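You operate a simulated robot arm through the tools that you are given. There is no shell and no other tool. Be economical: measure what you need, move in short steps, check, and stop when the job is done.

You run a simulated robot arm. Do the job below in one go: nothing can be reset, and whatever is moved stays where it is left.

## Task
Put the small plate that says "56" from the slate bench in the silver steel basket. Open the left sink door, fetch the short jug from the left cupboard under the basin and set it on the slate bench, then shut the door. Take the grey jar on the top of the island bench and put it away on the fourth shelf from the bottom of the steel shelving. Fetch the carton labelled "large" from the top of the steel cart and set it on the tiled bench. Open the fridge door, take the blue bottle from the middle shelf of the fridge and put it on the lower shelf of the steel cart, then shut the door. Do these in any order. Set down upright: short jug, grey jar, carton, blue bottle.

The check looks at the end state, three seconds after you hand in, the way a careful person would. Anything else that was tipped, shoved, dropped, spilled or broken makes it a failure.

## Robot
A 7-joint arm with a two-finger parallel gripper on a trunk, on a base that drives. Base frame: it is fixed to the floor where the robot stands at the start and does not move with it; the origin is under the middle of the robot, x ahead of it, y to its left, z up; the surface under the hand at the start is at about z = 0.88. Lengths are in m, angles in rad, forces in N, time in s.
With the tool pointing down near the work surface it reaches from about 0.22 to 0.74 m from the robot's upright axis, wherever it stands. Its first joint turns from -2.897 to 2.897 rad. Places, roughly: blue bottle [7.75, 7.75, 1]; empty purple carton, full blue carton [4.75, 8, 0.75]; fourth shelf of the steel shelving [9.1, 6.4, 1.3]; fridge door [8, 7.7, 0.7]; grey jar [0.5, 3, 1]; left sink door [-1.1, 2.2, 0.4]; lower shelf of the steel cart [4.5, 8, 0.3]; short jug (9x14x11 cm) [-1.2, 2.2, 0.3]; slate bench [0.6, -0.2, 0.9]; small plate [0.5, 0, 1]; steel basket (26x24x17 cm) [0.6, -0.3, 0.9]; tiled bench [3.1, 5.4, 0.9]. Payload 1.57 kg.
Tool frame: the origin (TCP) lies between the finger pads and is the grasp point; the fingertips stand 0.03 m ahead of it; z points along the fingers, y is the line along which they close. The gripper opens to 0.11 m. The fingers are 0.024 m wide and 0.012 m thick; the gripper's body (0.048 by 0.112 m) begins 0.078 m behind the TCP.
Orientation is that of the tool frame in the base frame, as a unit quaternion [w, x, y, z]. With the fingers straight down and closing along the base's y, the tool's x points along the base's -x, its y along +y and its z along -z.

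## Interface
- The arm moves only by the tool jog_arm. Its argument "targets" is a list of rows, each a list of 7 numbers: the shift along the base's x, y, z in units of 40 mm (1.0 is 40 mm), then the turn, a rotation vector about the base's x, y, z in units of 8 degrees (1.0 is 8 degrees), then the gripper command, from -1 (fully open) to 1 (shut), values between in proportion. In form: [[dx, dy, dz, ax, ay, az, hand], ...]. A call has 1 to 12 rows; each row shifts and turns the commanded pose from where the row before left it. A call with a number of a shift or a turn outside -1 to 1 is refused whole. A row lasts 0.2 s, in which the tool goes at most 0.05 m and 0.15 rad; a call with a longer step from one row to the next is refused whole, and so is a gripper value outside its range. Where a pose cannot be reached the arm comes as near as it can. A force on the tool above 40 N (or 10 N above the force at the start of the call, whichever is more), or a blocked arm, ends the call early, and 0.2 s more pass. Each finger travels about 0.045 m/s and halts on what it meets, pressing with about 23 N; the grip force reading is that of the motor and also rises with nothing between the fingers. The clock runs only during rows and for 0.2 s after the last one: add rows that do not move to give the fingers time. The reply holds the time, the measured pose of the TCP, the force on the tool along the base axes, the opening and the grip force, in the units named above and with some noise, with the torque about the TCP (base axes, N m) and any sound that the robot's microphone picked up.
- Cameras (640 x 400 px; columns grow to the right, rows downward): "scene" is now at [0.0196, 0.1549, 1.5853]; the picture's right is [0.00, -1.00, 0.00], its down [-0.74, -0.00, -0.68] and it looks along [0.68, 0.00, -0.74] (base axes); focal length 267 px, centre (320, 200). "wrist" rides on the gripper at [0.07, 0.016, -0.141] in the tool frame; the picture's right is [-0.23, 0.97, 0.00], its down [-0.86, -0.20, -0.48] and it looks along [-0.47, -0.11, 0.88] (tool axes); focal length 222 px, centre (320, 200). There is no depth. A picture from a camera that has moved, and an enlarged one, comes with that camera's place and axes in the base frame and with its lens.
- capture(camera): a new picture of that camera. No time passes.
- move_column(by): slides the trunk up (or, below 0, down) by that many m; the arm and the scene camera ride with it, the base frame stays. It gives what a move gives, with no picture.
- roll_base(legs): drives the robot by 1 to 6 legs, each [ahead, turn to the left] in m and rad, along the robot's own axes; the way and the turn of a leg run together, so that a leg with both is an arc; at most 1.5 m and 3.142 rad a leg. The arm and the cameras ride along, it lands a little off, and it stops where it bumps. It gives what a move gives.
- head_to(pan, tilt): turns the head with the scene camera to pan (to the left, within 2.705 rad either way) and tilt (down, from -0.506 to 1.204), counted from straight ahead of the robot. It gives what a move gives.
- zoom(camera, box): a new picture of the part [left, top, right, bottom] of that camera's present view, enlarged. No time passes.
- finish_job(): hands the job in; it is judged then, once.

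Work in short steps. Places have to be worked out from the pictures, the camera data and where the tool is seen: move nearer, look again, correct. Check each grasp and each placing, and mend what went wrong. You have 207 turns and 192 pictures in all, those below and enlarged ones among them. Open the gripper and draw the arm clear of the work before you hand the job in, unless the task says otherwise; then end with one line.

The tools are called after ">>>" as a command line: name --pt "numbers of a row" for each row, then --argument value for the rest, lists and objects as JSON in quotes. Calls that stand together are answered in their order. jog_arm: Moves the arm, as the interface text tells. Its arguments: {"type":"object","properties":{"targets":{"type":"array","items":{"type":"array","items":{"type":"number"}}}},"required":["targets"]} The other tools are called the same way: move_column (by) slides the trunk up or down; roll_base (legs) drives the base; head_to (pan, tilt) turns the head that bears the scene camera; capture (camera) takes a picture; zoom (camera, box) takes an enlarged picture of a part of a camera's view; finish_job () hands the job in.

At the start:

```text
time_s: 0.0
position: [0.4361, -0.2073, 1.2799]
ee_rot: [0.0, 0.001, 1.0, 0.0]
force: [-0.4, -0.3, 0.0]
torque: [-0.01, -0.06, 0.02]
opening: 0.11
grasp_force: 0.0
trunk travel left (down, up): [-0.525, 0.065]
robot x, y, heading: [-0.0003, 0.0004, 0.002]
head pan, tilt: [0.0, 0.829]
```

scene: 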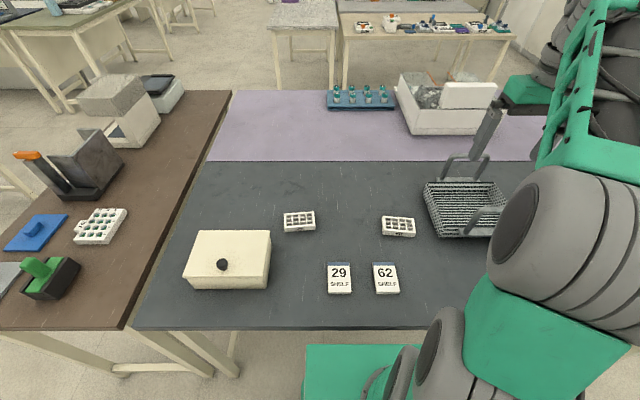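
wrist: 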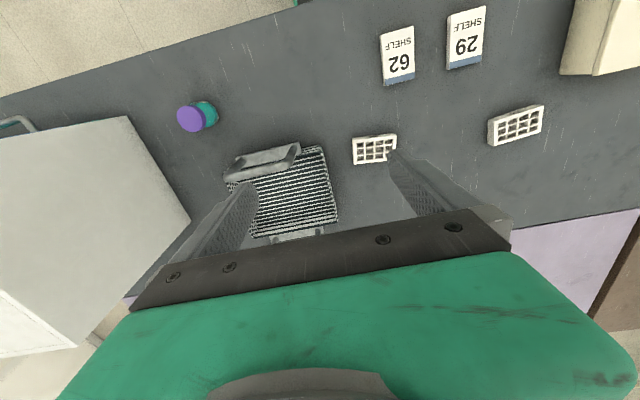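

I'll start by zooming on the slate bench to find which small plate says "56".

>>> zoom --camera "scene" --box '[270, 190, 430, 310]'

>>> zoom --camera "wrist" --box '[340, 0, 560, 180]'

>>> zoom --camera "scene" --box '[400, 80, 540, 260]'

```text
3.33 times, centred on (350, 250) of scene
camera zoom: at [0.0196, 0.1549, 1.5853], right [0.0, -1.0, 0.0], down [-0.74, 0.0, -0.68], along [0.68, 0.0, -0.74], focal length 889 px, centre (220, 33)
```

zoom: 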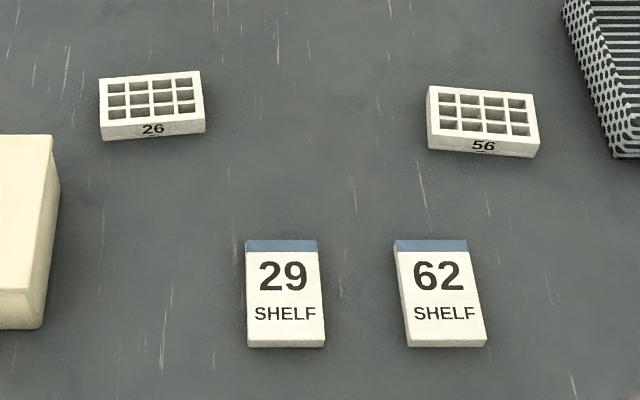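

```text
2.22 times, centred on (450, 90) of wrist
camera zoom: at [0.3664, -0.189, 1.4221], right [0.23, 0.97, 0.0], down [0.86, -0.2, 0.48], along [0.47, -0.11, -0.88], focal length 494 px, centre (31, 444)
```

zoom: 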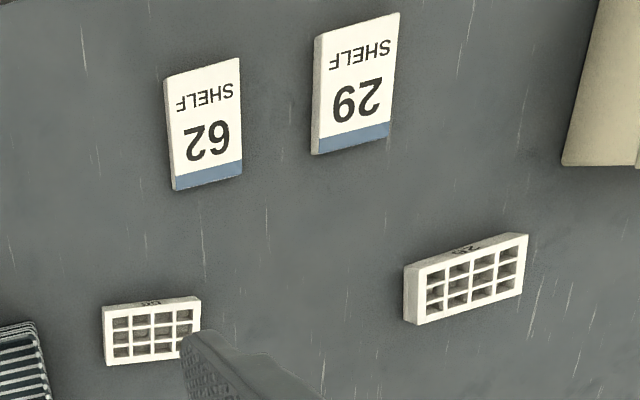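

```text
2.22 times, centred on (470, 170) of scene
camera zoom: at [0.0196, 0.1549, 1.5853], right [0.0, -1.0, 0.0], down [-0.74, 0.0, -0.68], along [0.68, 0.0, -0.74], focal length 593 px, centre (-13, 267)
```

zoom: 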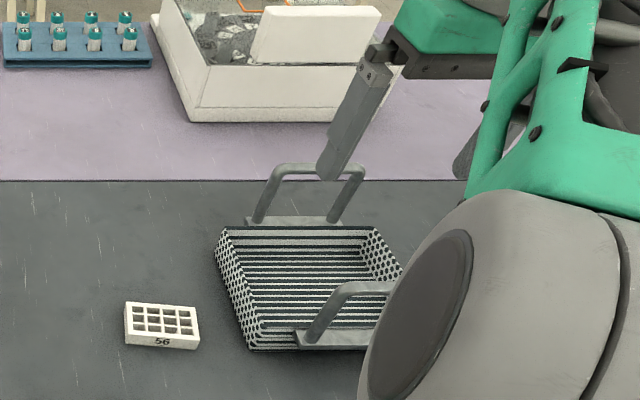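

Plate "56" is the right-hand grid plate, at about (0.54, -0.097), with its long side roughly along y. I'll turn the hand to close along x, move over the plate and look again.

>>> jog_arm --pt "0.24 0.25 0 0 0 0.96 -1" --pt "0.24 0.25 0 0 0 0.96 -1" --pt "0.24 0.25 0 0 0 0.96 -1" --pt "0.24 0.25 0 0 0 0.96 -1" --pt "0.24 0.25 0 0 0 0.96 -1" --pt "0.24 0.25 -0.5 0 0 0.96 -1" --pt "0.24 0.25 -0.5 0 0 0.96 -1" --pt "0.24 0.25 -0.5 0 0 0.96 -1" --pt "0.24 0.25 -0.5 0 0 0.96 -1" --pt "0.24 0.25 -1 0 0 0.96 -1" --pt "0.2 0.25 -1 0 0 0.96 -1"

>>> capture --camera "wrist"

>>> capture --camera "scene"

```text
time_s: 2.4
position: [0.5389, -0.0951, 1.1191]
ee_rot: [0.0, -0.672, 0.74, 0.001]
force: [0.4, -0.1, 0.2]
torque: [0.01, -0.01, -0.03]
opening: 0.1101
grasp_force: 0.0
trunk travel left (down, up): [-0.525, 0.065]
robot x, y, heading: [-0.0012, -0.0024, 0.0]
head pan, tilt: [0.0, 0.829]
```

```text
186 pictures are left
camera wrist: at [0.5165, -0.1622, 1.2608], right [-0.95, 0.32, 0.0], down [0.28, 0.83, 0.48], along [0.15, 0.45, -0.88], focal length 222 px, centre (320, 200)
```

wrist: 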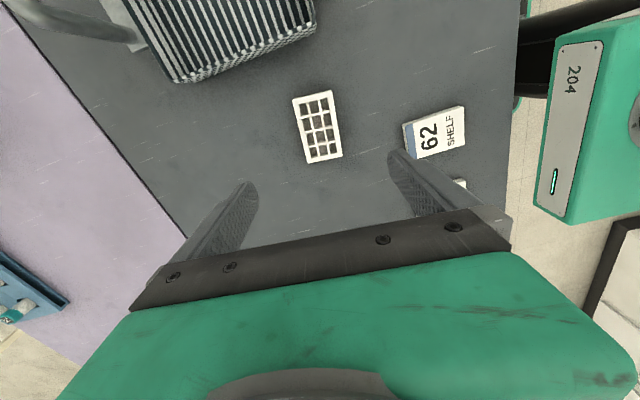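

```text
185 pictures are left
camera scene: at [0.0199, 0.155, 1.5854], right [0.0, -1.0, 0.0], down [-0.74, 0.0, -0.68], along [0.68, 0.0, -0.74], focal length 267 px, centre (320, 200)
```

scene: 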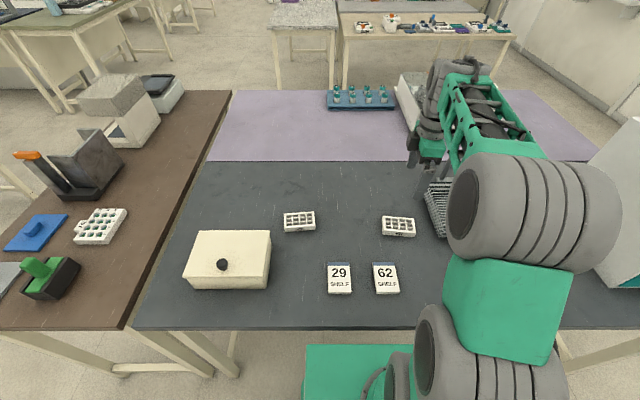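

The plate's centre is (0.539, -0.102), its top about 0.905, and the yaw already matches. I'll go straight down and close.

>>> jog_arm --pt "0 -0.15 -1 0 0 0 -1" --pt "0 0 -1 0 0 0 -1" --pt "0 0 -1 0 0 0 -1" --pt "0 0 -1 0 0 0 -1" --pt "0 0 -0.6 0 0 0 -1" --pt "0 0 -0.4 0 0 0 -1" --pt "0 0 0 0 0 0 0" --pt "0 0 0 0 0 0 0.5" --pt "0 0 0 0 0 0 0.5" --pt "0 0 0 0 0 0 0.5" --pt "0 0 0 0 0 0 0.5"

>>> capture --camera "wrist"

```text
time_s: 4.8
position: [0.5377, -0.1019, 0.9191]
ee_rot: [0.0, -0.672, 0.74, 0.0]
force: [0.4, -0.5, -0.1]
torque: [-0.02, -0.01, 0.04]
opening: 0.0591
grasp_force: 22.6
trunk travel left (down, up): [-0.525, 0.065]
robot x, y, heading: [0.0022, -0.0003, 0.001]
head pan, tilt: [0.0, 0.829]
```

```text
184 pictures are left
camera wrist: at [0.5166, -0.1686, 1.0615], right [-0.95, 0.32, 0.0], down [0.28, 0.83, 0.48], along [0.15, 0.45, -0.88], focal length 222 px, centre (320, 200)
```

wrist: 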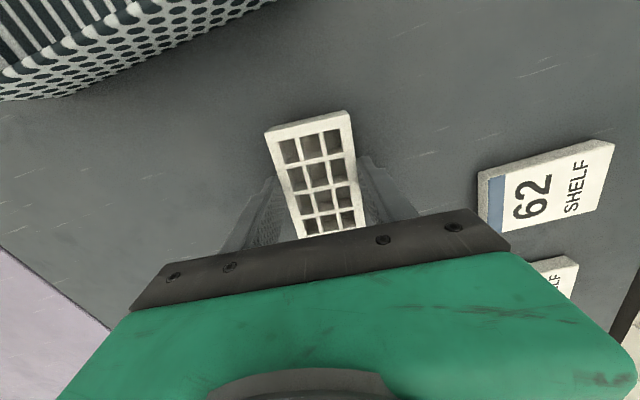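

Gripped with a 0.059 opening. I'll lift and look at the basket.

>>> jog_arm --pt "0 0 0.5 0 0 0 0.6" --pt "0 0 1 0 0 0 0.6" --pt "0 0 1 0 0 0 0.6" --pt "0 0 1 0 0 0 0.6" --pt "0 0 1 0 0 0 0.6" --pt "0 0 1 0 0 0 0.6" --pt "0 0 1 0 0 0 0.6"

>>> capture --camera "wrist"

>>> capture --camera "scene"

```text
time_s: 6.4
position: [0.5392, -0.1026, 1.1796]
ee_rot: [0.0, -0.672, 0.741, 0.001]
force: [1.0, -0.7, -1.1]
torque: [0.0, 0.0, 0.02]
opening: 0.0593
grasp_force: 23.1
trunk travel left (down, up): [-0.525, 0.065]
robot x, y, heading: [0.001, -0.0001, 0.005]
head pan, tilt: [0.0, 0.829]
```

```text
183 pictures are left
camera wrist: at [0.5171, -0.1696, 1.3219], right [-0.95, 0.32, 0.0], down [0.28, 0.83, 0.48], along [0.15, 0.45, -0.88], focal length 222 px, centre (320, 200)
```

wrist: 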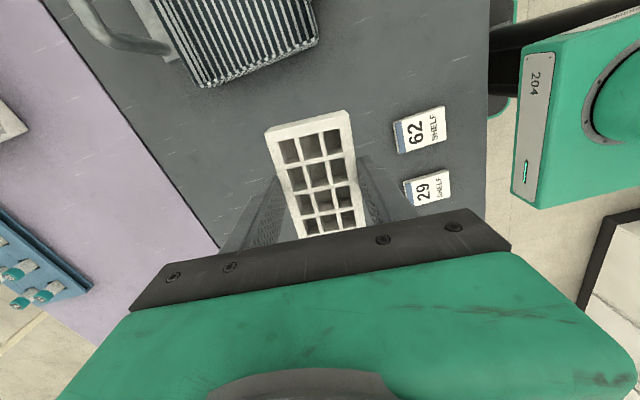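

```text
182 pictures are left
camera scene: at [0.0195, 0.1549, 1.5853], right [0.0, -1.0, 0.0], down [-0.74, 0.0, -0.68], along [0.68, 0.0, -0.74], focal length 267 px, centre (320, 200)
```

scene: 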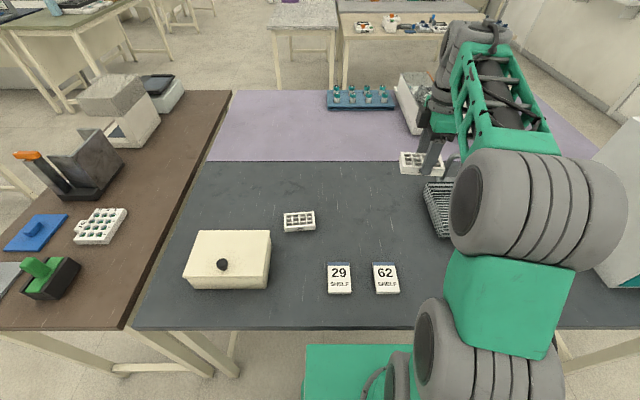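

Basket interior spans roughly x 0.50–0.68, y −0.44…−0.21, so its centre is about (0.59, −0.327). I'll carry the plate over it and look.

>>> jog_arm --pt "0.2 -0.9 0 0 0 0 0.6" --pt "0.2 -0.9 0 0 0 0 0.6" --pt "0.2 -0.9 0 0 0 0 0.6" --pt "0.2 -0.9 0 0 0 0 0.6" --pt "0.2 -1 0 0 0 0 0.6" --pt "0.25 -1 0 0 0 0 0.6" --pt "0 0 0 0 0 0 0.6"

>>> capture --camera "wrist"

>>> capture --camera "scene"

```text
time_s: 8.0
position: [0.5848, -0.3239, 1.1763]
ee_rot: [-0.001, -0.672, 0.74, 0.001]
force: [0.2, -1.0, -0.8]
torque: [0.0, -0.01, 0.03]
opening: 0.0592
grasp_force: 23.3
out of reach, approached as far as the arm can: row 6
trunk travel left (down, up): [-0.525, 0.065]
robot x, y, heading: [0.0005, -0.0012, -0.001]
head pan, tilt: [0.0, 0.829]
```

```text
181 pictures are left
camera wrist: at [0.5626, -0.3905, 1.3175], right [-0.95, 0.32, 0.0], down [0.28, 0.83, 0.48], along [0.15, 0.45, -0.88], focal length 222 px, centre (320, 200)
```

wrist: 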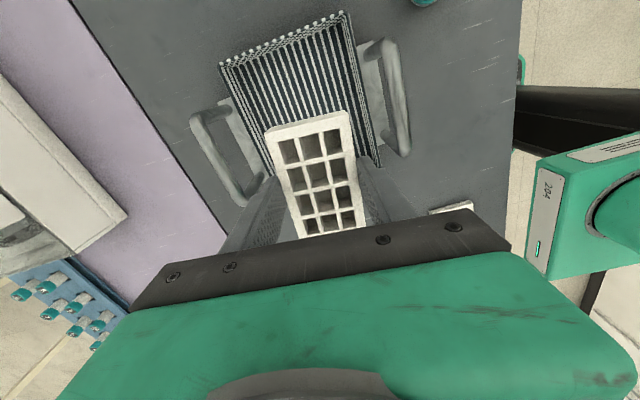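

```text
180 pictures are left
camera scene: at [0.0202, 0.1542, 1.5854], right [0.0, -1.0, 0.0], down [-0.74, 0.0, -0.68], along [0.68, 0.0, -0.74], focal length 267 px, centre (320, 200)
```

scene: 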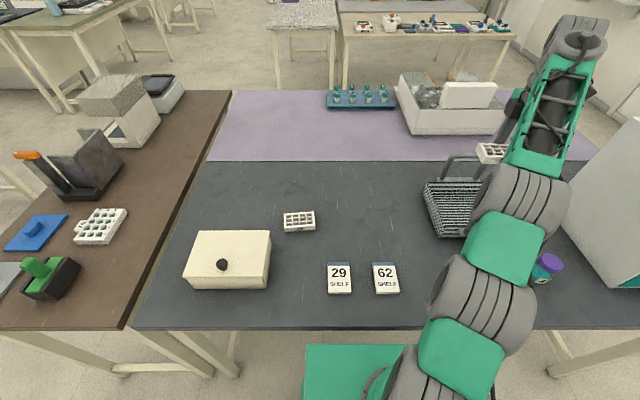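

The plate sits well within the basket outline. I'll lower straight down, shifting slightly toward the basket's middle and stopping above the floor.

>>> jog_arm --pt "0 0 -1 0 0 0 0.6" --pt "0 0 -1 0 0 0 0.6" --pt "0 0 -1 0 0 0 0.6" --pt "0.1 -0.1 -1 0 0 0 0.6" --pt "0 0 -1 0 0 0 0.6" --pt "0 0 -0.5 0 0 0 0.6" --pt "0 0 0 0 0 0 0.6"

>>> capture --camera "wrist"

>>> zoom --camera "scene" --box '[400, 120, 560, 260]'

```text
time_s: 9.6
position: [0.5868, -0.3274, 0.9563]
ee_rot: [0.0, -0.672, 0.74, 0.0]
force: [0.5, -0.8, -0.1]
torque: [-0.01, -0.01, 0.0]
opening: 0.0588
grasp_force: 22.9
trunk travel left (down, up): [-0.525, 0.065]
robot x, y, heading: [0.0008, 0.0002, -0.0]
head pan, tilt: [0.0, 0.829]
```

```text
179 pictures are left
camera wrist: at [0.5644, -0.3944, 1.0986], right [-0.95, 0.32, 0.0], down [0.28, 0.83, 0.48], along [0.15, 0.45, -0.88], focal length 222 px, centre (320, 200)
```

wrist: 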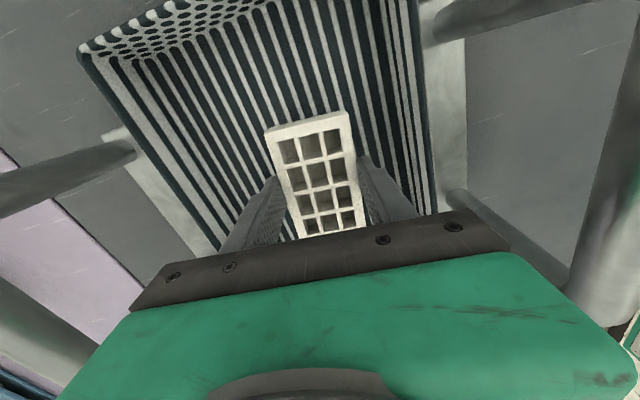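

```text
2.86 times, centred on (480, 190) of scene
camera zoom: at [0.0197, 0.1548, 1.5853], right [0.0, -1.0, 0.0], down [-0.74, 0.0, -0.68], along [0.68, 0.0, -0.74], focal length 762 px, centre (-137, 229)
```

zoom: 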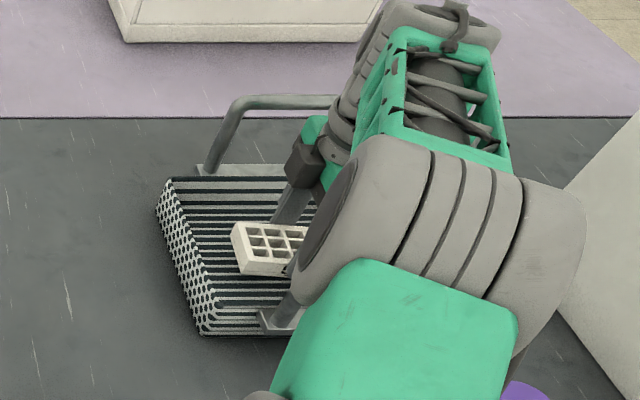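

The plate is inside the basket, clear of the handles. I'll lower in small steps until it touches.

>>> jog_arm --pt "0 0 -0.25 0 0 0 0.6" --pt "0 0 -0.25 0 0 0 0.6" --pt "0 0 -0.12 0 0 0 0.6" --pt "0 0 0 0 0 0 0.6"

```text
time_s: 10.6
position: [0.5867, -0.3275, 0.9321]
ee_rot: [0.0, -0.672, 0.74, 0.001]
force: [0.0, 0.1, -0.6]
torque: [0.02, -0.03, -0.04]
opening: 0.0592
grasp_force: 23.0
trunk travel left (down, up): [-0.525, 0.065]
robot x, y, heading: [-0.0009, 0.0023, 0.002]
head pan, tilt: [0.0, 0.829]
```

>>> jog_arm --pt "0 0 -0.08 0 0 0 0.6" --pt "0 0 -0.08 0 0 0 0.6" --pt "0 0 0 0 0 0 0.6"

```text
time_s: 11.4
position: [0.5866, -0.3273, 0.926]
ee_rot: [0.0, -0.673, 0.74, -0.001]
force: [-0.4, -0.3, -0.4]
torque: [-0.03, 0.04, 0.01]
opening: 0.0592
grasp_force: 23.4
trunk travel left (down, up): [-0.525, 0.065]
robot x, y, heading: [-0.0006, 0.0006, -0.001]
head pan, tilt: [0.0, 0.829]
```

No contact yet, but the plate's underside is only millimetres above the floor. I'll release partway and raise.

>>> jog_arm --pt "0 0 -0.06 0 0 0 0.6" --pt "0 0 0 0 0 0 -0.3" --pt "0 0 0 0 0 0 -0.5" --pt "0 0 0 0 0 0 -0.5" --pt "0 0 0.5 0 0 0 -0.5" --pt "0 0 1 0 0 0 -0.5" --pt "0 0 1 0 0 0 -0.5" --pt "0 0 1 0 0 0 -0.5" --pt "0 0 1 0 0 0 -0.5" --pt "0 0 1 0 0 0 -0.5" --pt "-0.3 0.5 1 0 0 0 -0.5"

>>> capture --camera "wrist"

>>> head_to --pan 1.5 --tilt 0.35

>>> capture --camera "scene"

```text
time_s: 13.8
position: [0.5744, -0.3068, 1.1828]
ee_rot: [-0.001, -0.672, 0.74, 0.0]
force: [-0.1, -0.1, 0.3]
torque: [0.04, -0.01, -0.02]
opening: 0.0824
grasp_force: 0.0
trunk travel left (down, up): [-0.525, 0.065]
robot x, y, heading: [0.0001, -0.0003, -0.002]
head pan, tilt: [0.0, 0.829]
```

```text
177 pictures are left
camera wrist: at [0.5518, -0.3733, 1.3254], right [-0.95, 0.32, 0.0], down [0.28, 0.83, 0.48], along [0.15, 0.45, -0.88], focal length 222 px, centre (320, 200)
```

wrist: 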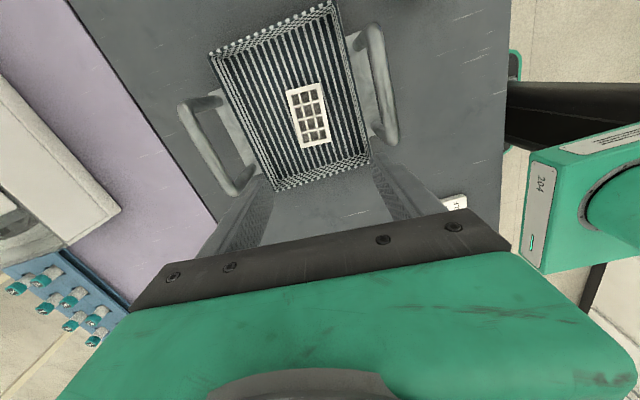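

```text
time_s: 15.4
position: [0.5734, -0.3073, 1.1821]
ee_rot: [0.0, -0.672, 0.741, 0.0]
force: [0.0, -0.2, -0.6]
torque: [0.0, 0.02, 0.0]
opening: 0.0825
grasp_force: 0.2
trunk travel left (down, up): [-0.525, 0.065]
robot x, y, heading: [0.0003, -0.0015, -0.002]
head pan, tilt: [1.499, 0.351]
```

```text
176 pictures are left
camera scene: at [-0.0529, 0.2477, 1.6273], right [1.0, -0.07, 0.0], down [-0.02, -0.34, -0.94], along [0.07, 0.94, -0.34], focal length 267 px, centre (320, 200)
```

scene: 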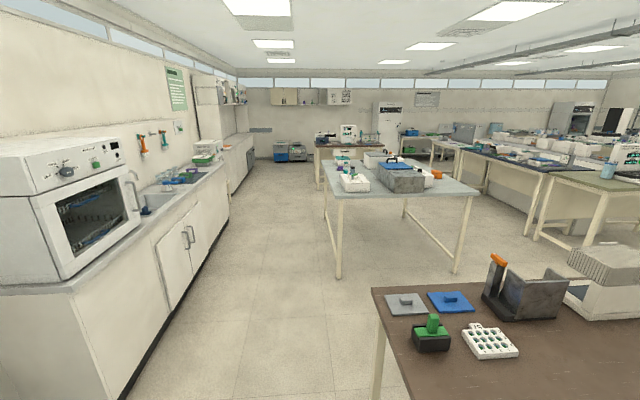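

The plate lies flat in the basket. Next is the sink door: zooming on the sink cupboard and the island bench.

>>> zoom --camera "scene" --box '[100, 120, 260, 320]'

>>> zoom --camera "scene" --box '[310, 120, 490, 220]'

```text
2.00 times, centred on (180, 220) of scene
camera zoom: at [-0.0529, 0.2477, 1.6273], right [1.0, -0.07, 0.0], down [-0.02, -0.34, -0.94], along [0.07, 0.94, -0.34], focal length 533 px, centre (600, 160)
```

zoom: 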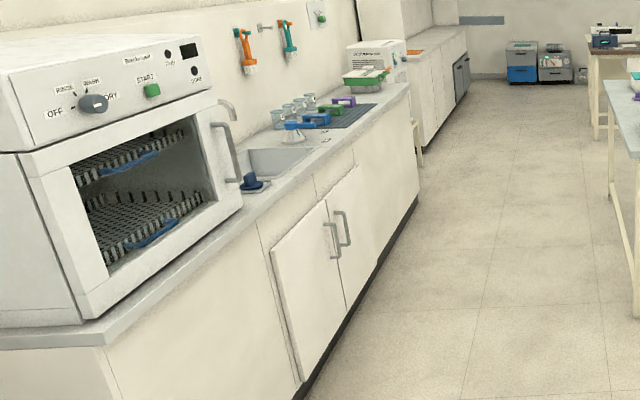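

```text
3.56 times, centred on (400, 170) of scene
camera zoom: at [-0.0529, 0.2477, 1.6273], right [1.0, -0.07, 0.0], down [-0.02, -0.34, -0.94], along [0.07, 0.94, -0.34], focal length 948 px, centre (36, 307)
```

zoom: 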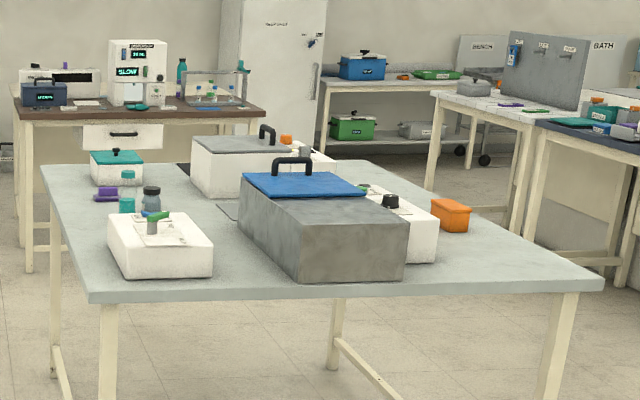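

I'll tuck the arm in before driving and look behind the robot and at the floor on the left.

>>> jog_arm --pt "-0.6 0.8 0.5 0 0 -1 -1" --pt "-0.6 0.8 0.5 0 0 -1 -1" --pt "-0.6 0.8 0.5 0 0 -1 -1" --pt "-0.6 0.8 0.5 0 0 -1 -1" --pt "-0.6 0.8 0.5 0 0 -1 -1" --pt "-0.6 0.8 0.5 0 0 -1 -1" --pt "-0.6 0.8 0.5 0 0 -1 -1" --pt "-0.6 0.6 0 0 0 -1 -1" --pt "0 0 0 0 0 -1 -1" --pt "0 0 0 0 0 -1 -1" --pt "0 0 0 0 0 -0.6 -1"

>>> head_to --pan 2.6 --tilt 0.6

>>> capture --camera "scene"

>>> head_to --pan 1.2 --tilt 1.1

>>> capture --camera "scene"

```text
time_s: 17.8
position: [0.3817, -0.0596, 1.3235]
ee_rot: [0.0, 0.004, 1.0, -0.001]
force: [-0.7, 0.3, 0.1]
torque: [0.01, -0.05, 0.01]
opening: 0.11
grasp_force: 0.1
trunk travel left (down, up): [-0.525, 0.065]
robot x, y, heading: [-0.0024, -0.001, 0.002]
head pan, tilt: [1.499, 0.351]
```

```text
time_s: 19.1
position: [0.3833, -0.0603, 1.3239]
ee_rot: [-0.001, 0.003, 1.0, 0.0]
force: [-0.4, -0.3, 0.0]
torque: [0.04, 0.01, -0.03]
opening: 0.1099
grasp_force: 0.1
trunk travel left (down, up): [-0.525, 0.065]
robot x, y, heading: [0.0016, 0.0001, 0.005]
head pan, tilt: [2.601, 0.6]
```

```text
173 pictures are left
camera scene: at [-0.1355, 0.2005, 1.6045], right [0.52, 0.86, 0.0], down [0.48, -0.29, -0.83], along [-0.71, 0.43, -0.56], focal length 267 px, centre (320, 200)
```

scene: 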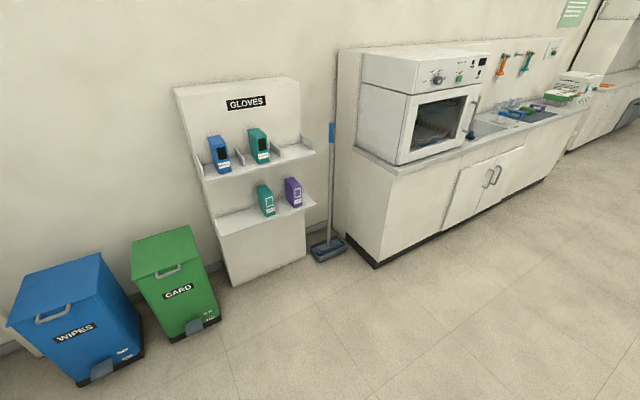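

```text
time_s: 20.7
position: [0.3833, -0.0591, 1.3232]
ee_rot: [0.0, 0.003, 1.0, 0.001]
force: [0.5, 0.4, 1.4]
torque: [0.01, -0.01, 0.0]
opening: 0.1101
grasp_force: 0.2
trunk travel left (down, up): [-0.525, 0.065]
robot x, y, heading: [-0.0026, 0.0014, -0.0]
head pan, tilt: [1.201, 1.1]
```

```text
172 pictures are left
camera scene: at [-0.0369, 0.2138, 1.5659], right [0.93, -0.36, 0.0], down [-0.32, -0.83, -0.45], along [0.16, 0.42, -0.89], focal length 267 px, centre (320, 200)
```

scene: 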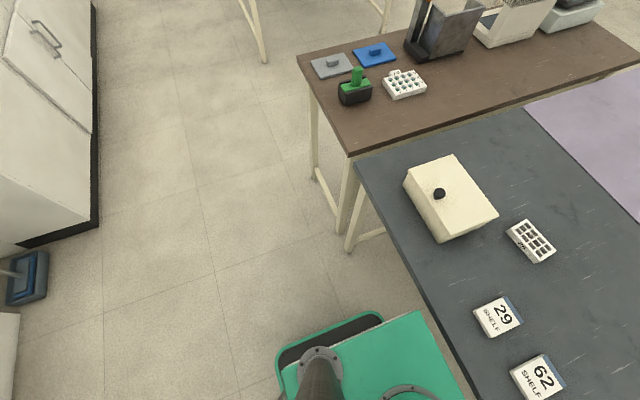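

The base front sits slightly under the bench, and the floor behind is free. I'll back out, turn left and drive up the aisle to about (-0.5, 2.68), ending up facing the sink cupboard.

>>> roll_base --legs '[[-0.4, 0], [0, 1.608], [1.34, 0], [1.34, 0], [0, 1.534]]'

>>> head_to --pan 0.4 --tilt 0.85

>>> capture --camera "scene"

```text
time_s: 43.4
position: [-0.9209, 2.7196, 1.3231]
ee_rot: [0.0, 1.0, 0.0, 0.0]
force: [-0.7, -0.1, 0.5]
torque: [0.01, 0.01, 0.05]
opening: 0.1099
grasp_force: 0.1
trunk travel left (down, up): [-0.525, 0.065]
robot x, y, heading: [-0.5361, 2.6613, -3.14]
head pan, tilt: [1.201, 1.1]
```

```text
time_s: 44.5
position: [-0.9215, 2.7189, 1.323]
ee_rot: [0.0, 1.0, 0.001, 0.001]
force: [-0.1, 0.6, -0.6]
torque: [-0.02, 0.01, 0.0]
opening: 0.1102
grasp_force: 0.0
trunk travel left (down, up): [-0.525, 0.065]
robot x, y, heading: [-0.542, 2.6611, -3.136]
head pan, tilt: [0.4, 0.85]
```

```text
171 pictures are left
camera scene: at [-0.5482, 2.4782, 1.5836], right [-0.4, 0.92, 0.0], down [0.69, 0.3, -0.66], along [-0.61, -0.26, -0.75], focal length 267 px, centre (320, 200)
```

scene: 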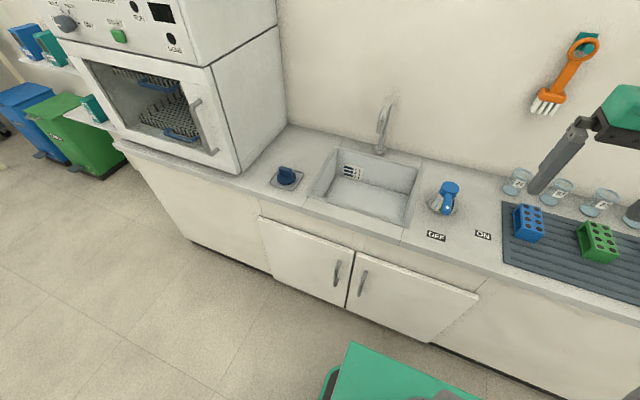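

The left handle is a vertical bar at about (-1.043, 2.346, 0.545); the door is hinged at y≈1.97. I'll pull the arm back a bit and lower the trunk.

>>> jog_arm --pt "0.7 0 0 0 0 0 -1" --pt "0.7 0 0 0 0 0 -1"

>>> move_column --by -0.42

```text
time_s: 45.1
position: [-0.863, 2.72, 1.3248]
ee_rot: [0.001, 1.0, -0.001, 0.0]
force: [-0.1, 0.9, 0.0]
torque: [0.03, 0.0, 0.0]
opening: 0.11
grasp_force: 0.0
trunk travel left (down, up): [-0.525, 0.065]
robot x, y, heading: [-0.5371, 2.6602, -3.137]
head pan, tilt: [0.4, 0.85]
```

```text
refused: -0.42 is not a number from -0.4 to 0.4
```

>>> move_column --by -0.4

>>> jog_arm --pt "0 -0.9 0 0 0.9 0 -1" --pt "0 -0.9 0 0 0.9 0 -1" --pt "0 -0.9 0 0 0.9 0 -1" --pt "0 -0.9 -0.4 0 0.9 0 -1" --pt "0 -0.9 -0.7 0 0.9 0 -1" --pt "-0.4 -0.9 -1 0 0.9 0 -1" --pt "-0.4 -0.9 -1 0 0 0 -1" --pt "-0.4 -0.9 -1 0 0 0 -1" --pt "-0.4 -0.9 -1 0 0 0 -1" --pt "-0.4 -0.9 -1 0 0 0 -1"

>>> capture --camera "wrist"

>>> capture --camera "scene"

```text
time_s: 49.0
position: [-0.8641, 2.7211, 0.9234]
ee_rot: [-0.001, 1.0, 0.001, 0.0]
force: [-0.3, 0.9, -0.5]
torque: [0.0, -0.03, -0.01]
opening: 0.11
grasp_force: 0.1
trunk travel left (down, up): [-0.125, 0.465]
robot x, y, heading: [-0.5384, 2.6602, -3.133]
head pan, tilt: [0.4, 0.85]
```

```text
refused: row 6 steps farther than a row can; nothing moved
```

```text
170 pictures are left
camera wrist: at [-0.7941, 2.7053, 1.0657], right [-0.23, -0.97, 0.0], down [-0.86, 0.2, 0.48], along [-0.47, 0.11, -0.88], focal length 222 px, centre (320, 200)
```

wrist: 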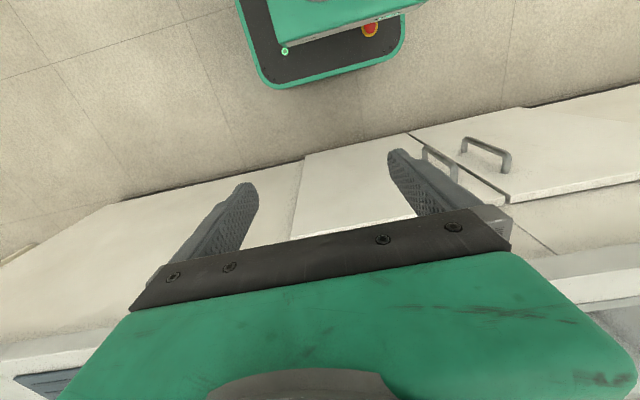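

```text
169 pictures are left
camera scene: at [-0.5482, 2.4782, 1.1837], right [-0.39, 0.92, 0.0], down [0.69, 0.3, -0.66], along [-0.61, -0.26, -0.75], focal length 267 px, centre (320, 200)
```

scene: 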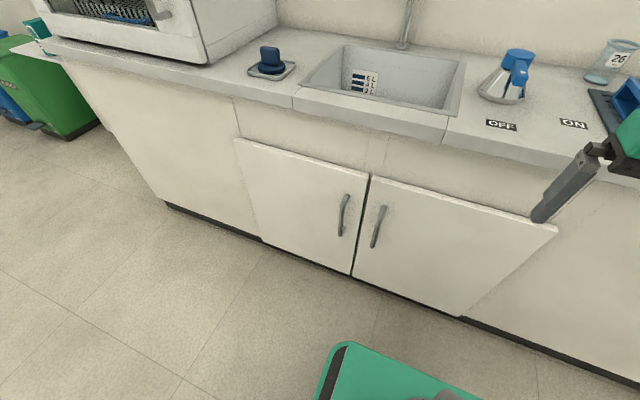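

The bar spans roughly z 0.43–0.63. I'll tilt the hand 45° and bring it to a pre-grasp pose in front of the handle.

>>> jog_arm --pt "-0.2 -0.78 -0.69 0 0.5 0 -1" --pt "-0.2 -0.78 -0.69 0 0.5 0 -1" --pt "-0.2 -0.78 -0.69 0 0.5 0 -1" --pt "-0.2 -0.78 -0.69 0 0.5 0 -1" --pt "-0.2 -0.78 -0.69 0 0.5 0 -1" --pt "-0.2 -0.78 -0.69 0 0.5 0 -1" --pt "-0.2 -0.78 -0.69 0 0.5 0 -1" --pt "-0.2 -0.78 -0.69 0 0.5 0 -1" --pt "-0.2 -0.78 -0.69 0 0.5 0 -1" --pt "-0.2 -0.78 -0.69 0 0.5 0 -1" --pt "-0.2 -0.78 -0.69 0 0.5 0 -1" --pt "-0.2 -0.78 -0.69 0 0.5 0 -0.5"

>>> capture --camera "wrist"

>>> capture --camera "scene"

```text
time_s: 50.0
position: [-0.9369, 2.6113, 0.8317]
ee_rot: [-0.006, 0.993, -0.031, -0.111]
force: [0.1, -0.3, 0.3]
torque: [0.01, 0.02, 0.03]
opening: 0.1103
grasp_force: 0.0
out of reach, approached as far as the arm can: row 5
trunk travel left (down, up): [-0.125, 0.465]
robot x, y, heading: [-0.5361, 2.6609, -3.133]
head pan, tilt: [0.4, 0.85]
stopped in row 5: the arm was blocked; the commanded pose is now the measured one
```

```text
168 pictures are left
camera wrist: at [-0.8368, 2.5903, 0.9544], right [-0.28, -0.96, 0.05], down [-0.71, 0.24, 0.66], along [-0.64, 0.15, -0.75], focal length 222 px, centre (320, 200)
```

wrist: 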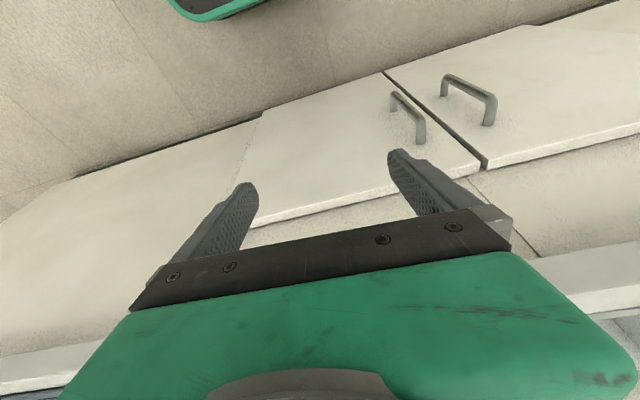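

```text
167 pictures are left
camera scene: at [-0.5585, 2.4774, 1.1751], right [-0.39, 0.92, 0.0], down [0.7, 0.3, -0.65], along [-0.6, -0.26, -0.76], focal length 267 px, centre (320, 200)
```

scene: 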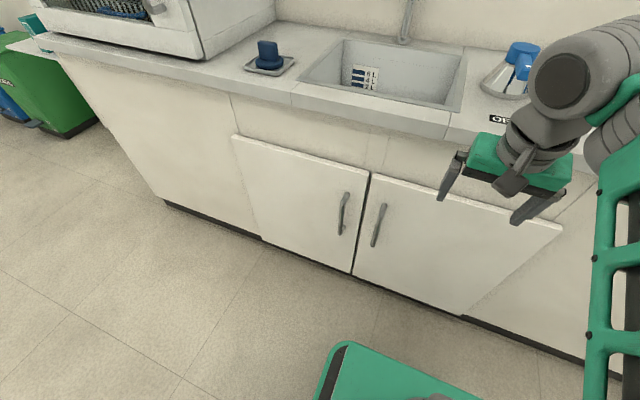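

The arm was blocked, probably folded too tightly near the counter. I'll back the base up 0.15 m for room and retry in shorter moves.

>>> roll_base --legs '[[-0.16, 0]]'

>>> jog_arm --pt "0 -0.8 0 0 0 0 -1" --pt "0 -0.8 0 0 0 0 -1" --pt "0 -0.8 0 0 0 0 -1" --pt "0 -0.8 0 0 0 0 -1" --pt "0 -0.8 0 0 0 0 -1" --pt "0 -0.8 0 0 0 0 -1"

```text
time_s: 51.4
position: [-0.7763, 2.6147, 0.8307]
ee_rot: [-0.006, 0.994, -0.033, -0.107]
force: [0.0, 0.4, -0.9]
torque: [0.0, 0.0, 0.02]
opening: 0.1099
grasp_force: 0.0
trunk travel left (down, up): [-0.125, 0.465]
robot x, y, heading: [-0.375, 2.6616, -3.142]
head pan, tilt: [0.4, 0.85]
```

```text
time_s: 52.0
position: [-0.7922, 2.6217, 0.8347]
ee_rot: [-0.017, 0.985, -0.131, -0.11]
force: [-0.3, 0.2, 0.4]
torque: [0.01, 0.01, 0.0]
opening: 0.1101
grasp_force: 0.1
trunk travel left (down, up): [-0.125, 0.465]
robot x, y, heading: [-0.38, 2.666, -3.137]
head pan, tilt: [0.4, 0.85]
stopped in row 3: the arm was blocked; the commanded pose is now the measured one
```

Still blocked. I'll look at the arm to see what limits it.

>>> head_to --pan -0.3 --tilt 0.9

>>> capture --camera "scene"

```text
time_s: 53.1
position: [-0.7911, 2.6236, 0.8344]
ee_rot: [-0.017, 0.985, -0.131, -0.107]
force: [1.0, -0.1, 0.2]
torque: [0.03, 0.0, -0.01]
opening: 0.1101
grasp_force: 0.2
trunk travel left (down, up): [-0.125, 0.465]
robot x, y, heading: [-0.3816, 2.6643, -3.138]
head pan, tilt: [-0.3, 0.901]
```

```text
166 pictures are left
camera scene: at [-0.3986, 2.5313, 1.1767], right [0.29, 0.96, 0.0], down [0.76, -0.23, -0.61], along [-0.59, 0.18, -0.79], focal length 267 px, centre (320, 200)
```

scene: 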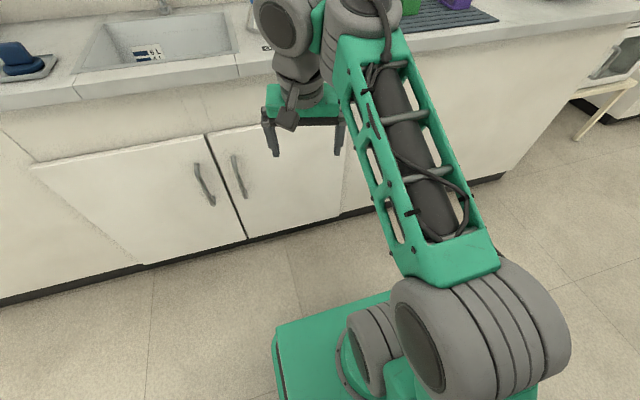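

The elbow folds outward; I'd rather face the handle directly. Turning the base left 0.42 rad and then extending radially.

>>> roll_base --legs '[[-0.05, 0], [0, 0.42]]'

>>> jog_arm --pt "-0.6 -0.3 -0.5 0 0 0 -1" --pt "-0.6 -0.3 -0.5 0 0 0 -1" --pt "-0.6 -0.3 -0.5 0 0 0 -1" --pt "0 0 0 0 0 0 -1"

```text
time_s: 55.3
position: [-0.6893, 2.4593, 0.8368]
ee_rot: [0.005, 0.991, 0.076, -0.107]
force: [-0.1, 0.2, -0.7]
torque: [-0.01, 0.0, 0.0]
opening: 0.11
grasp_force: 0.0
trunk travel left (down, up): [-0.125, 0.465]
robot x, y, heading: [-0.3247, 2.6668, -2.722]
head pan, tilt: [-0.3, 0.901]
```

```text
time_s: 56.3
position: [-0.7565, 2.4263, 0.7807]
ee_rot: [0.007, 0.991, 0.076, -0.112]
force: [-0.3, -0.3, 0.2]
torque: [0.01, -0.01, 0.0]
opening: 0.11
grasp_force: 0.2
trunk travel left (down, up): [-0.125, 0.465]
robot x, y, heading: [-0.3304, 2.6658, -2.722]
head pan, tilt: [-0.3, 0.901]
```

>>> jog_arm --pt "-0.4 -0.25 -0.44 0 0.5 -0.14 -1" --pt "-0.4 -0.25 -0.44 0 0.5 -0.14 -1" --pt "-0.4 -0.25 -0.44 0 0.5 -0.14 -1" --pt "-0.4 -0.25 -0.44 0 0.5 -0.14 -1" --pt "-0.4 -0.25 -0.44 0 0.5 -0.14 -1" --pt "-0.4 -0.25 -0.44 0 0.5 -0.14 -1" --pt "-0.4 -0.25 -0.44 0 0.5 -0.14 -1" --pt "-0.4 -0.25 -0.44 0 0.5 -0.14 -1" --pt "0 0 0 0 0 0 -1"

>>> capture --camera "wrist"

>>> capture --camera "scene"

```text
time_s: 58.3
position: [-0.6977, 2.4102, 0.9049]
ee_rot: [-0.02, 0.944, 0.01, -0.33]
force: [-0.4, -0.2, 0.3]
torque: [0.01, 0.02, 0.03]
opening: 0.1098
grasp_force: 0.1
out of reach, approached as far as the arm can: row 1, 2, 3, 4, 5, 6, 7, 8
trunk travel left (down, up): [-0.125, 0.465]
robot x, y, heading: [-0.3254, 2.6648, -2.719]
head pan, tilt: [-0.3, 0.901]
```

```text
165 pictures are left
camera wrist: at [-0.554, 2.393, 0.9712], right [-0.17, -0.98, 0.1], down [-0.37, 0.16, 0.91], along [-0.91, 0.12, -0.39], focal length 222 px, centre (320, 200)
```

wrist: 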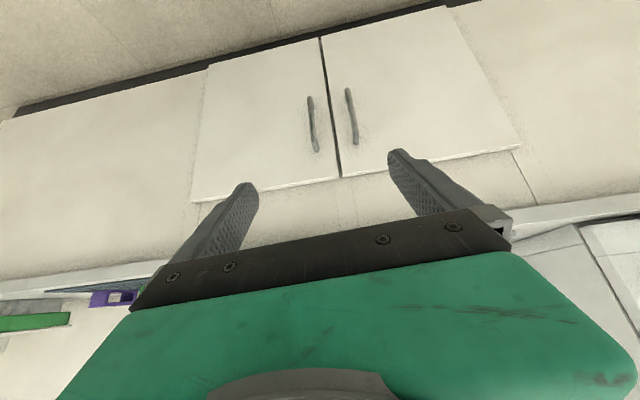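

```text
164 pictures are left
camera scene: at [-0.2838, 2.5388, 1.1797], right [-0.12, 0.99, 0.0], down [0.78, 0.1, -0.62], along [-0.62, -0.08, -0.78], focal length 267 px, centre (320, 200)
```

scene: 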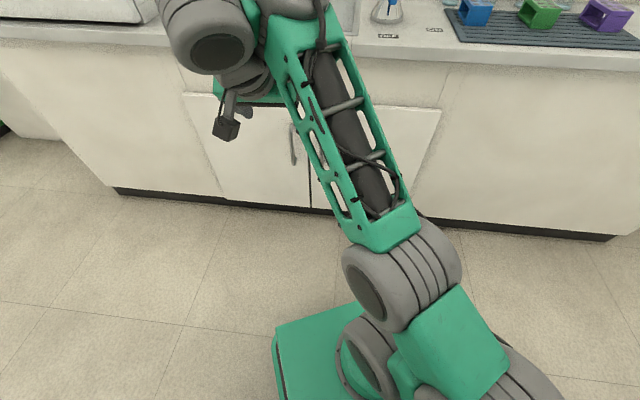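

The tilt was reached but the position lagged upward. I'll lower the trunk further and then try moving down and out from this tilted posture.

>>> move_column --by -0.12

>>> jog_arm --pt "-0.6 -0.1 -0.3 0 0 0 -1" --pt "-0.6 -0.1 -0.3 0 0 0 -1" --pt "-0.6 -0.1 -0.3 0 0 0 -1" --pt "-0.6 -0.1 -0.3 0 0 0 -1" --pt "0 0 0 0 0 0 -1"

```text
time_s: 59.8
position: [-0.6985, 2.4104, 0.7845]
ee_rot: [-0.02, 0.944, 0.01, -0.33]
force: [-0.2, 0.2, 0.1]
torque: [-0.01, 0.01, -0.02]
opening: 0.1101
grasp_force: 0.0
trunk travel left (down, up): [-0.005, 0.585]
robot x, y, heading: [-0.3272, 2.6624, -2.724]
head pan, tilt: [-0.3, 0.901]
```

```text
time_s: 61.0
position: [-0.6984, 2.4105, 0.7841]
ee_rot: [-0.02, 0.944, 0.01, -0.33]
force: [0.2, 0.7, 0.2]
torque: [-0.01, 0.0, 0.03]
opening: 0.11
grasp_force: 0.1
out of reach, approached as far as the arm can: row 1, 2, 3, 4
trunk travel left (down, up): [-0.005, 0.585]
robot x, y, heading: [-0.3227, 2.6612, -2.719]
head pan, tilt: [-0.3, 0.901]
```

>>> jog_arm --pt "-0.7 -0.3 0 0 0 0 -1" --pt "-0.7 -0.3 0 0 0 0 -1" --pt "-0.7 -0.3 0 0 0 0 -1" --pt "0 0 0 0 0 0 -1"

>>> head_to --pan -0.5 --tilt 0.9

>>> capture --camera "scene"

```text
time_s: 62.0
position: [-0.7618, 2.3709, 0.8213]
ee_rot: [-0.021, 0.945, 0.009, -0.327]
force: [0.1, 0.4, 0.5]
torque: [0.0, 0.03, -0.04]
opening: 0.1099
grasp_force: 0.0
out of reach, approached as far as the arm can: row 1, 2, 3
trunk travel left (down, up): [-0.005, 0.585]
robot x, y, heading: [-0.3256, 2.6599, -2.718]
head pan, tilt: [-0.3, 0.901]
```

```text
time_s: 62.7
position: [-0.762, 2.3726, 0.8206]
ee_rot: [-0.022, 0.945, 0.009, -0.327]
force: [0.7, -0.1, 0.7]
torque: [0.02, 0.0, 0.02]
opening: 0.11
grasp_force: 0.1
trunk travel left (down, up): [-0.005, 0.585]
robot x, y, heading: [-0.3272, 2.6688, -2.721]
head pan, tilt: [-0.499, 0.901]
```

```text
163 pictures are left
camera scene: at [-0.2842, 2.5537, 1.0597], right [0.08, 1.0, 0.0], down [0.78, -0.06, -0.62], along [-0.62, 0.05, -0.78], focal length 267 px, centre (320, 200)
```

scene: 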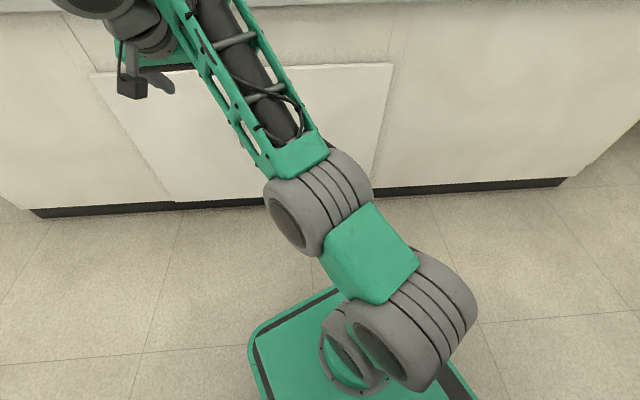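

The arm seems to have slid into an elbow-down posture. I'll go back to tool-down at lower height and then tilt again from a better configuration.

>>> jog_arm --pt "0 0 0.2 0 -0.8 0 -1" --pt "0 0 0 0 -0.8 0 -1" --pt "0 0 0 0 -0.8 0 -1" --pt "0 0 0 0 -0.8 0 -1" --pt "0 0 -0.3 0 -0.8 0 -1" --pt "0 0 -0.6 0 -0.8 0 -1" --pt "0 0 -0.8 0 0 0 -1" --pt "0 0 -0.8 0 0 0 -1" --pt "0 0 -0.8 0 0 0 -1" --pt "0 0 -0.8 0 0 0 -1" --pt "0 0 0 0 0 0 -1"

>>> capture --camera "scene"

```text
time_s: 65.1
position: [-0.7626, 2.3721, 0.6658]
ee_rot: [-0.015, 1.0, 0.015, -0.001]
force: [0.4, -0.6, -0.6]
torque: [-0.02, 0.0, 0.01]
opening: 0.1099
grasp_force: 0.0
trunk travel left (down, up): [-0.005, 0.585]
robot x, y, heading: [-0.3308, 2.6639, -2.719]
head pan, tilt: [-0.499, 0.901]
```

```text
162 pictures are left
camera scene: at [-0.2842, 2.5538, 1.0597], right [0.08, 1.0, 0.0], down [0.78, -0.06, -0.62], along [-0.62, 0.05, -0.78], focal length 267 px, centre (320, 200)
```

scene: 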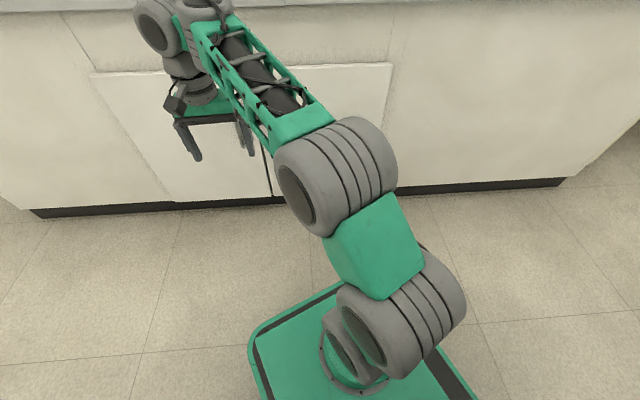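

Low forward-tilted poses don't suit this wrist: the tool can't bend up past the forearm. I'll stand parallel to the counter instead, facing −y, so the tool points sideways toward the cupboard.

>>> roll_base --legs '[[0, 1.85], [-0.4, 0], [0, -0.7], [0.1, 0]]'

>>> head_to --pan -0.5 --tilt 0.8

>>> capture --camera "scene"

```text
time_s: 74.7
position: [-0.4947, 2.348, 0.6653]
ee_rot: [-0.013, 0.83, 0.557, -0.01]
force: [-0.7, -0.4, 0.5]
torque: [-0.03, -0.01, 0.03]
opening: 0.11
grasp_force: 0.1
trunk travel left (down, up): [-0.005, 0.585]
robot x, y, heading: [-0.5837, 2.8689, -1.568]
head pan, tilt: [-0.499, 0.901]
```

```text
time_s: 75.3
position: [-0.4939, 2.3488, 0.6653]
ee_rot: [-0.013, 0.83, 0.558, -0.01]
force: [0.2, -0.1, -0.9]
torque: [0.01, 0.01, -0.01]
opening: 0.11
grasp_force: 0.0
trunk travel left (down, up): [-0.005, 0.585]
robot x, y, heading: [-0.5843, 2.8661, -1.567]
head pan, tilt: [-0.499, 0.799]
```

```text
161 pictures are left
camera scene: at [-0.4681, 2.8554, 1.0676], right [-0.88, 0.48, 0.0], down [0.34, 0.63, -0.7], along [-0.33, -0.61, -0.72], focal length 267 px, centre (320, 200)
```

scene: 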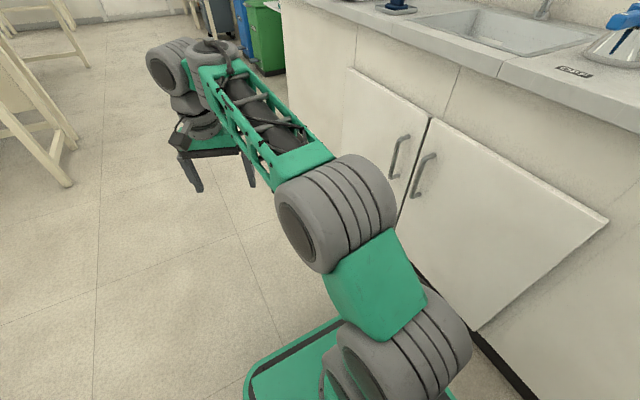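

Now I'll swing the tool toward the counter while yawing it so its x axis points away from the cupboard, staying tool-down.

>>> jog_arm --pt "-0.9 0 0 0 0 -0.95 -1" --pt "-0.9 0 0 0 0 -0.95 -1" --pt "-0.9 0 0 0 0 -0.95 -1" --pt "-0.9 0 0 0 0 -0.95 -1" --pt "-0.9 0 0 0 0 -0.95 -1" --pt "-0.9 0 0 0 0 -0.95 -1" --pt "-0.9 0 0 0 0 -0.95 -1" --pt "-0.9 0 0 0 0 -0.95 -1" --pt "-0.9 0 0 0 0 -0.9 -1" --pt "0 0 0 0 0 0 -1"

```text
time_s: 77.5
position: [-0.8169, 2.3473, 0.6655]
ee_rot: [-0.016, 1.0, -0.002, -0.001]
force: [0.8, 0.3, 0.3]
torque: [0.02, 0.0, 0.03]
opening: 0.1102
grasp_force: 0.1
trunk travel left (down, up): [-0.005, 0.585]
robot x, y, heading: [-0.5857, 2.8675, -1.565]
head pan, tilt: [-0.499, 0.799]
```

>>> jog_arm --pt "-0.3 0 0 0 1 0 -1" --pt "-0.3 0 0 0 1 0 -1" --pt "-0.3 0 -0.2 0 1 0 -1" --pt "-0.3 0 -0.3 0 1 0 -1" --pt "-0.3 0 -0.4 0 1 0 -1" --pt "-0.3 0 -0.4 0 1 0 -1" --pt "0 0 0 0 0 0 -1"

>>> capture --camera "wrist"

>>> capture --camera "scene"

```text
time_s: 79.1
position: [-0.8599, 2.3469, 0.6567]
ee_rot: [-0.016, 0.971, -0.006, -0.237]
force: [0.3, -0.1, 0.4]
torque: [-0.01, 0.0, 0.0]
opening: 0.1102
grasp_force: 0.2
out of reach, approached as far as the arm can: row 4, 5, 6
trunk travel left (down, up): [-0.005, 0.585]
robot x, y, heading: [-0.5849, 2.8644, -1.57]
head pan, tilt: [-0.499, 0.799]
```

```text
160 pictures are left
camera wrist: at [-0.7316, 2.327, 0.7493], right [-0.22, -0.97, 0.08], down [-0.53, 0.19, 0.82], along [-0.82, 0.14, -0.56], focal length 222 px, centre (320, 200)
```

wrist: 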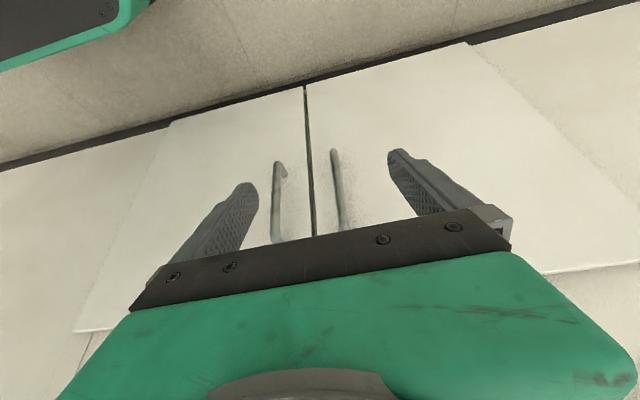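

```text
159 pictures are left
camera scene: at [-0.4682, 2.8554, 1.0677], right [-0.88, 0.48, 0.0], down [0.34, 0.63, -0.7], along [-0.33, -0.61, -0.72], focal length 267 px, centre (320, 200)
```

scene: 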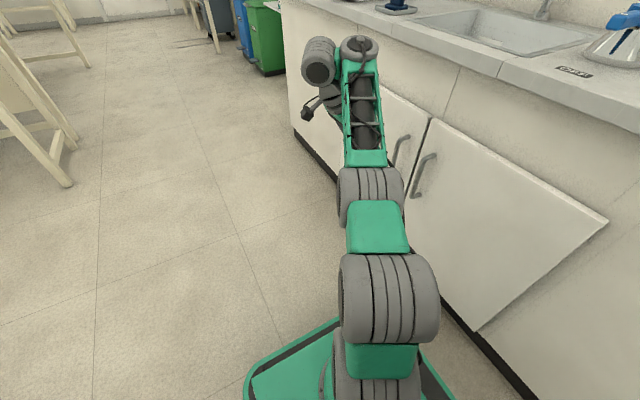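

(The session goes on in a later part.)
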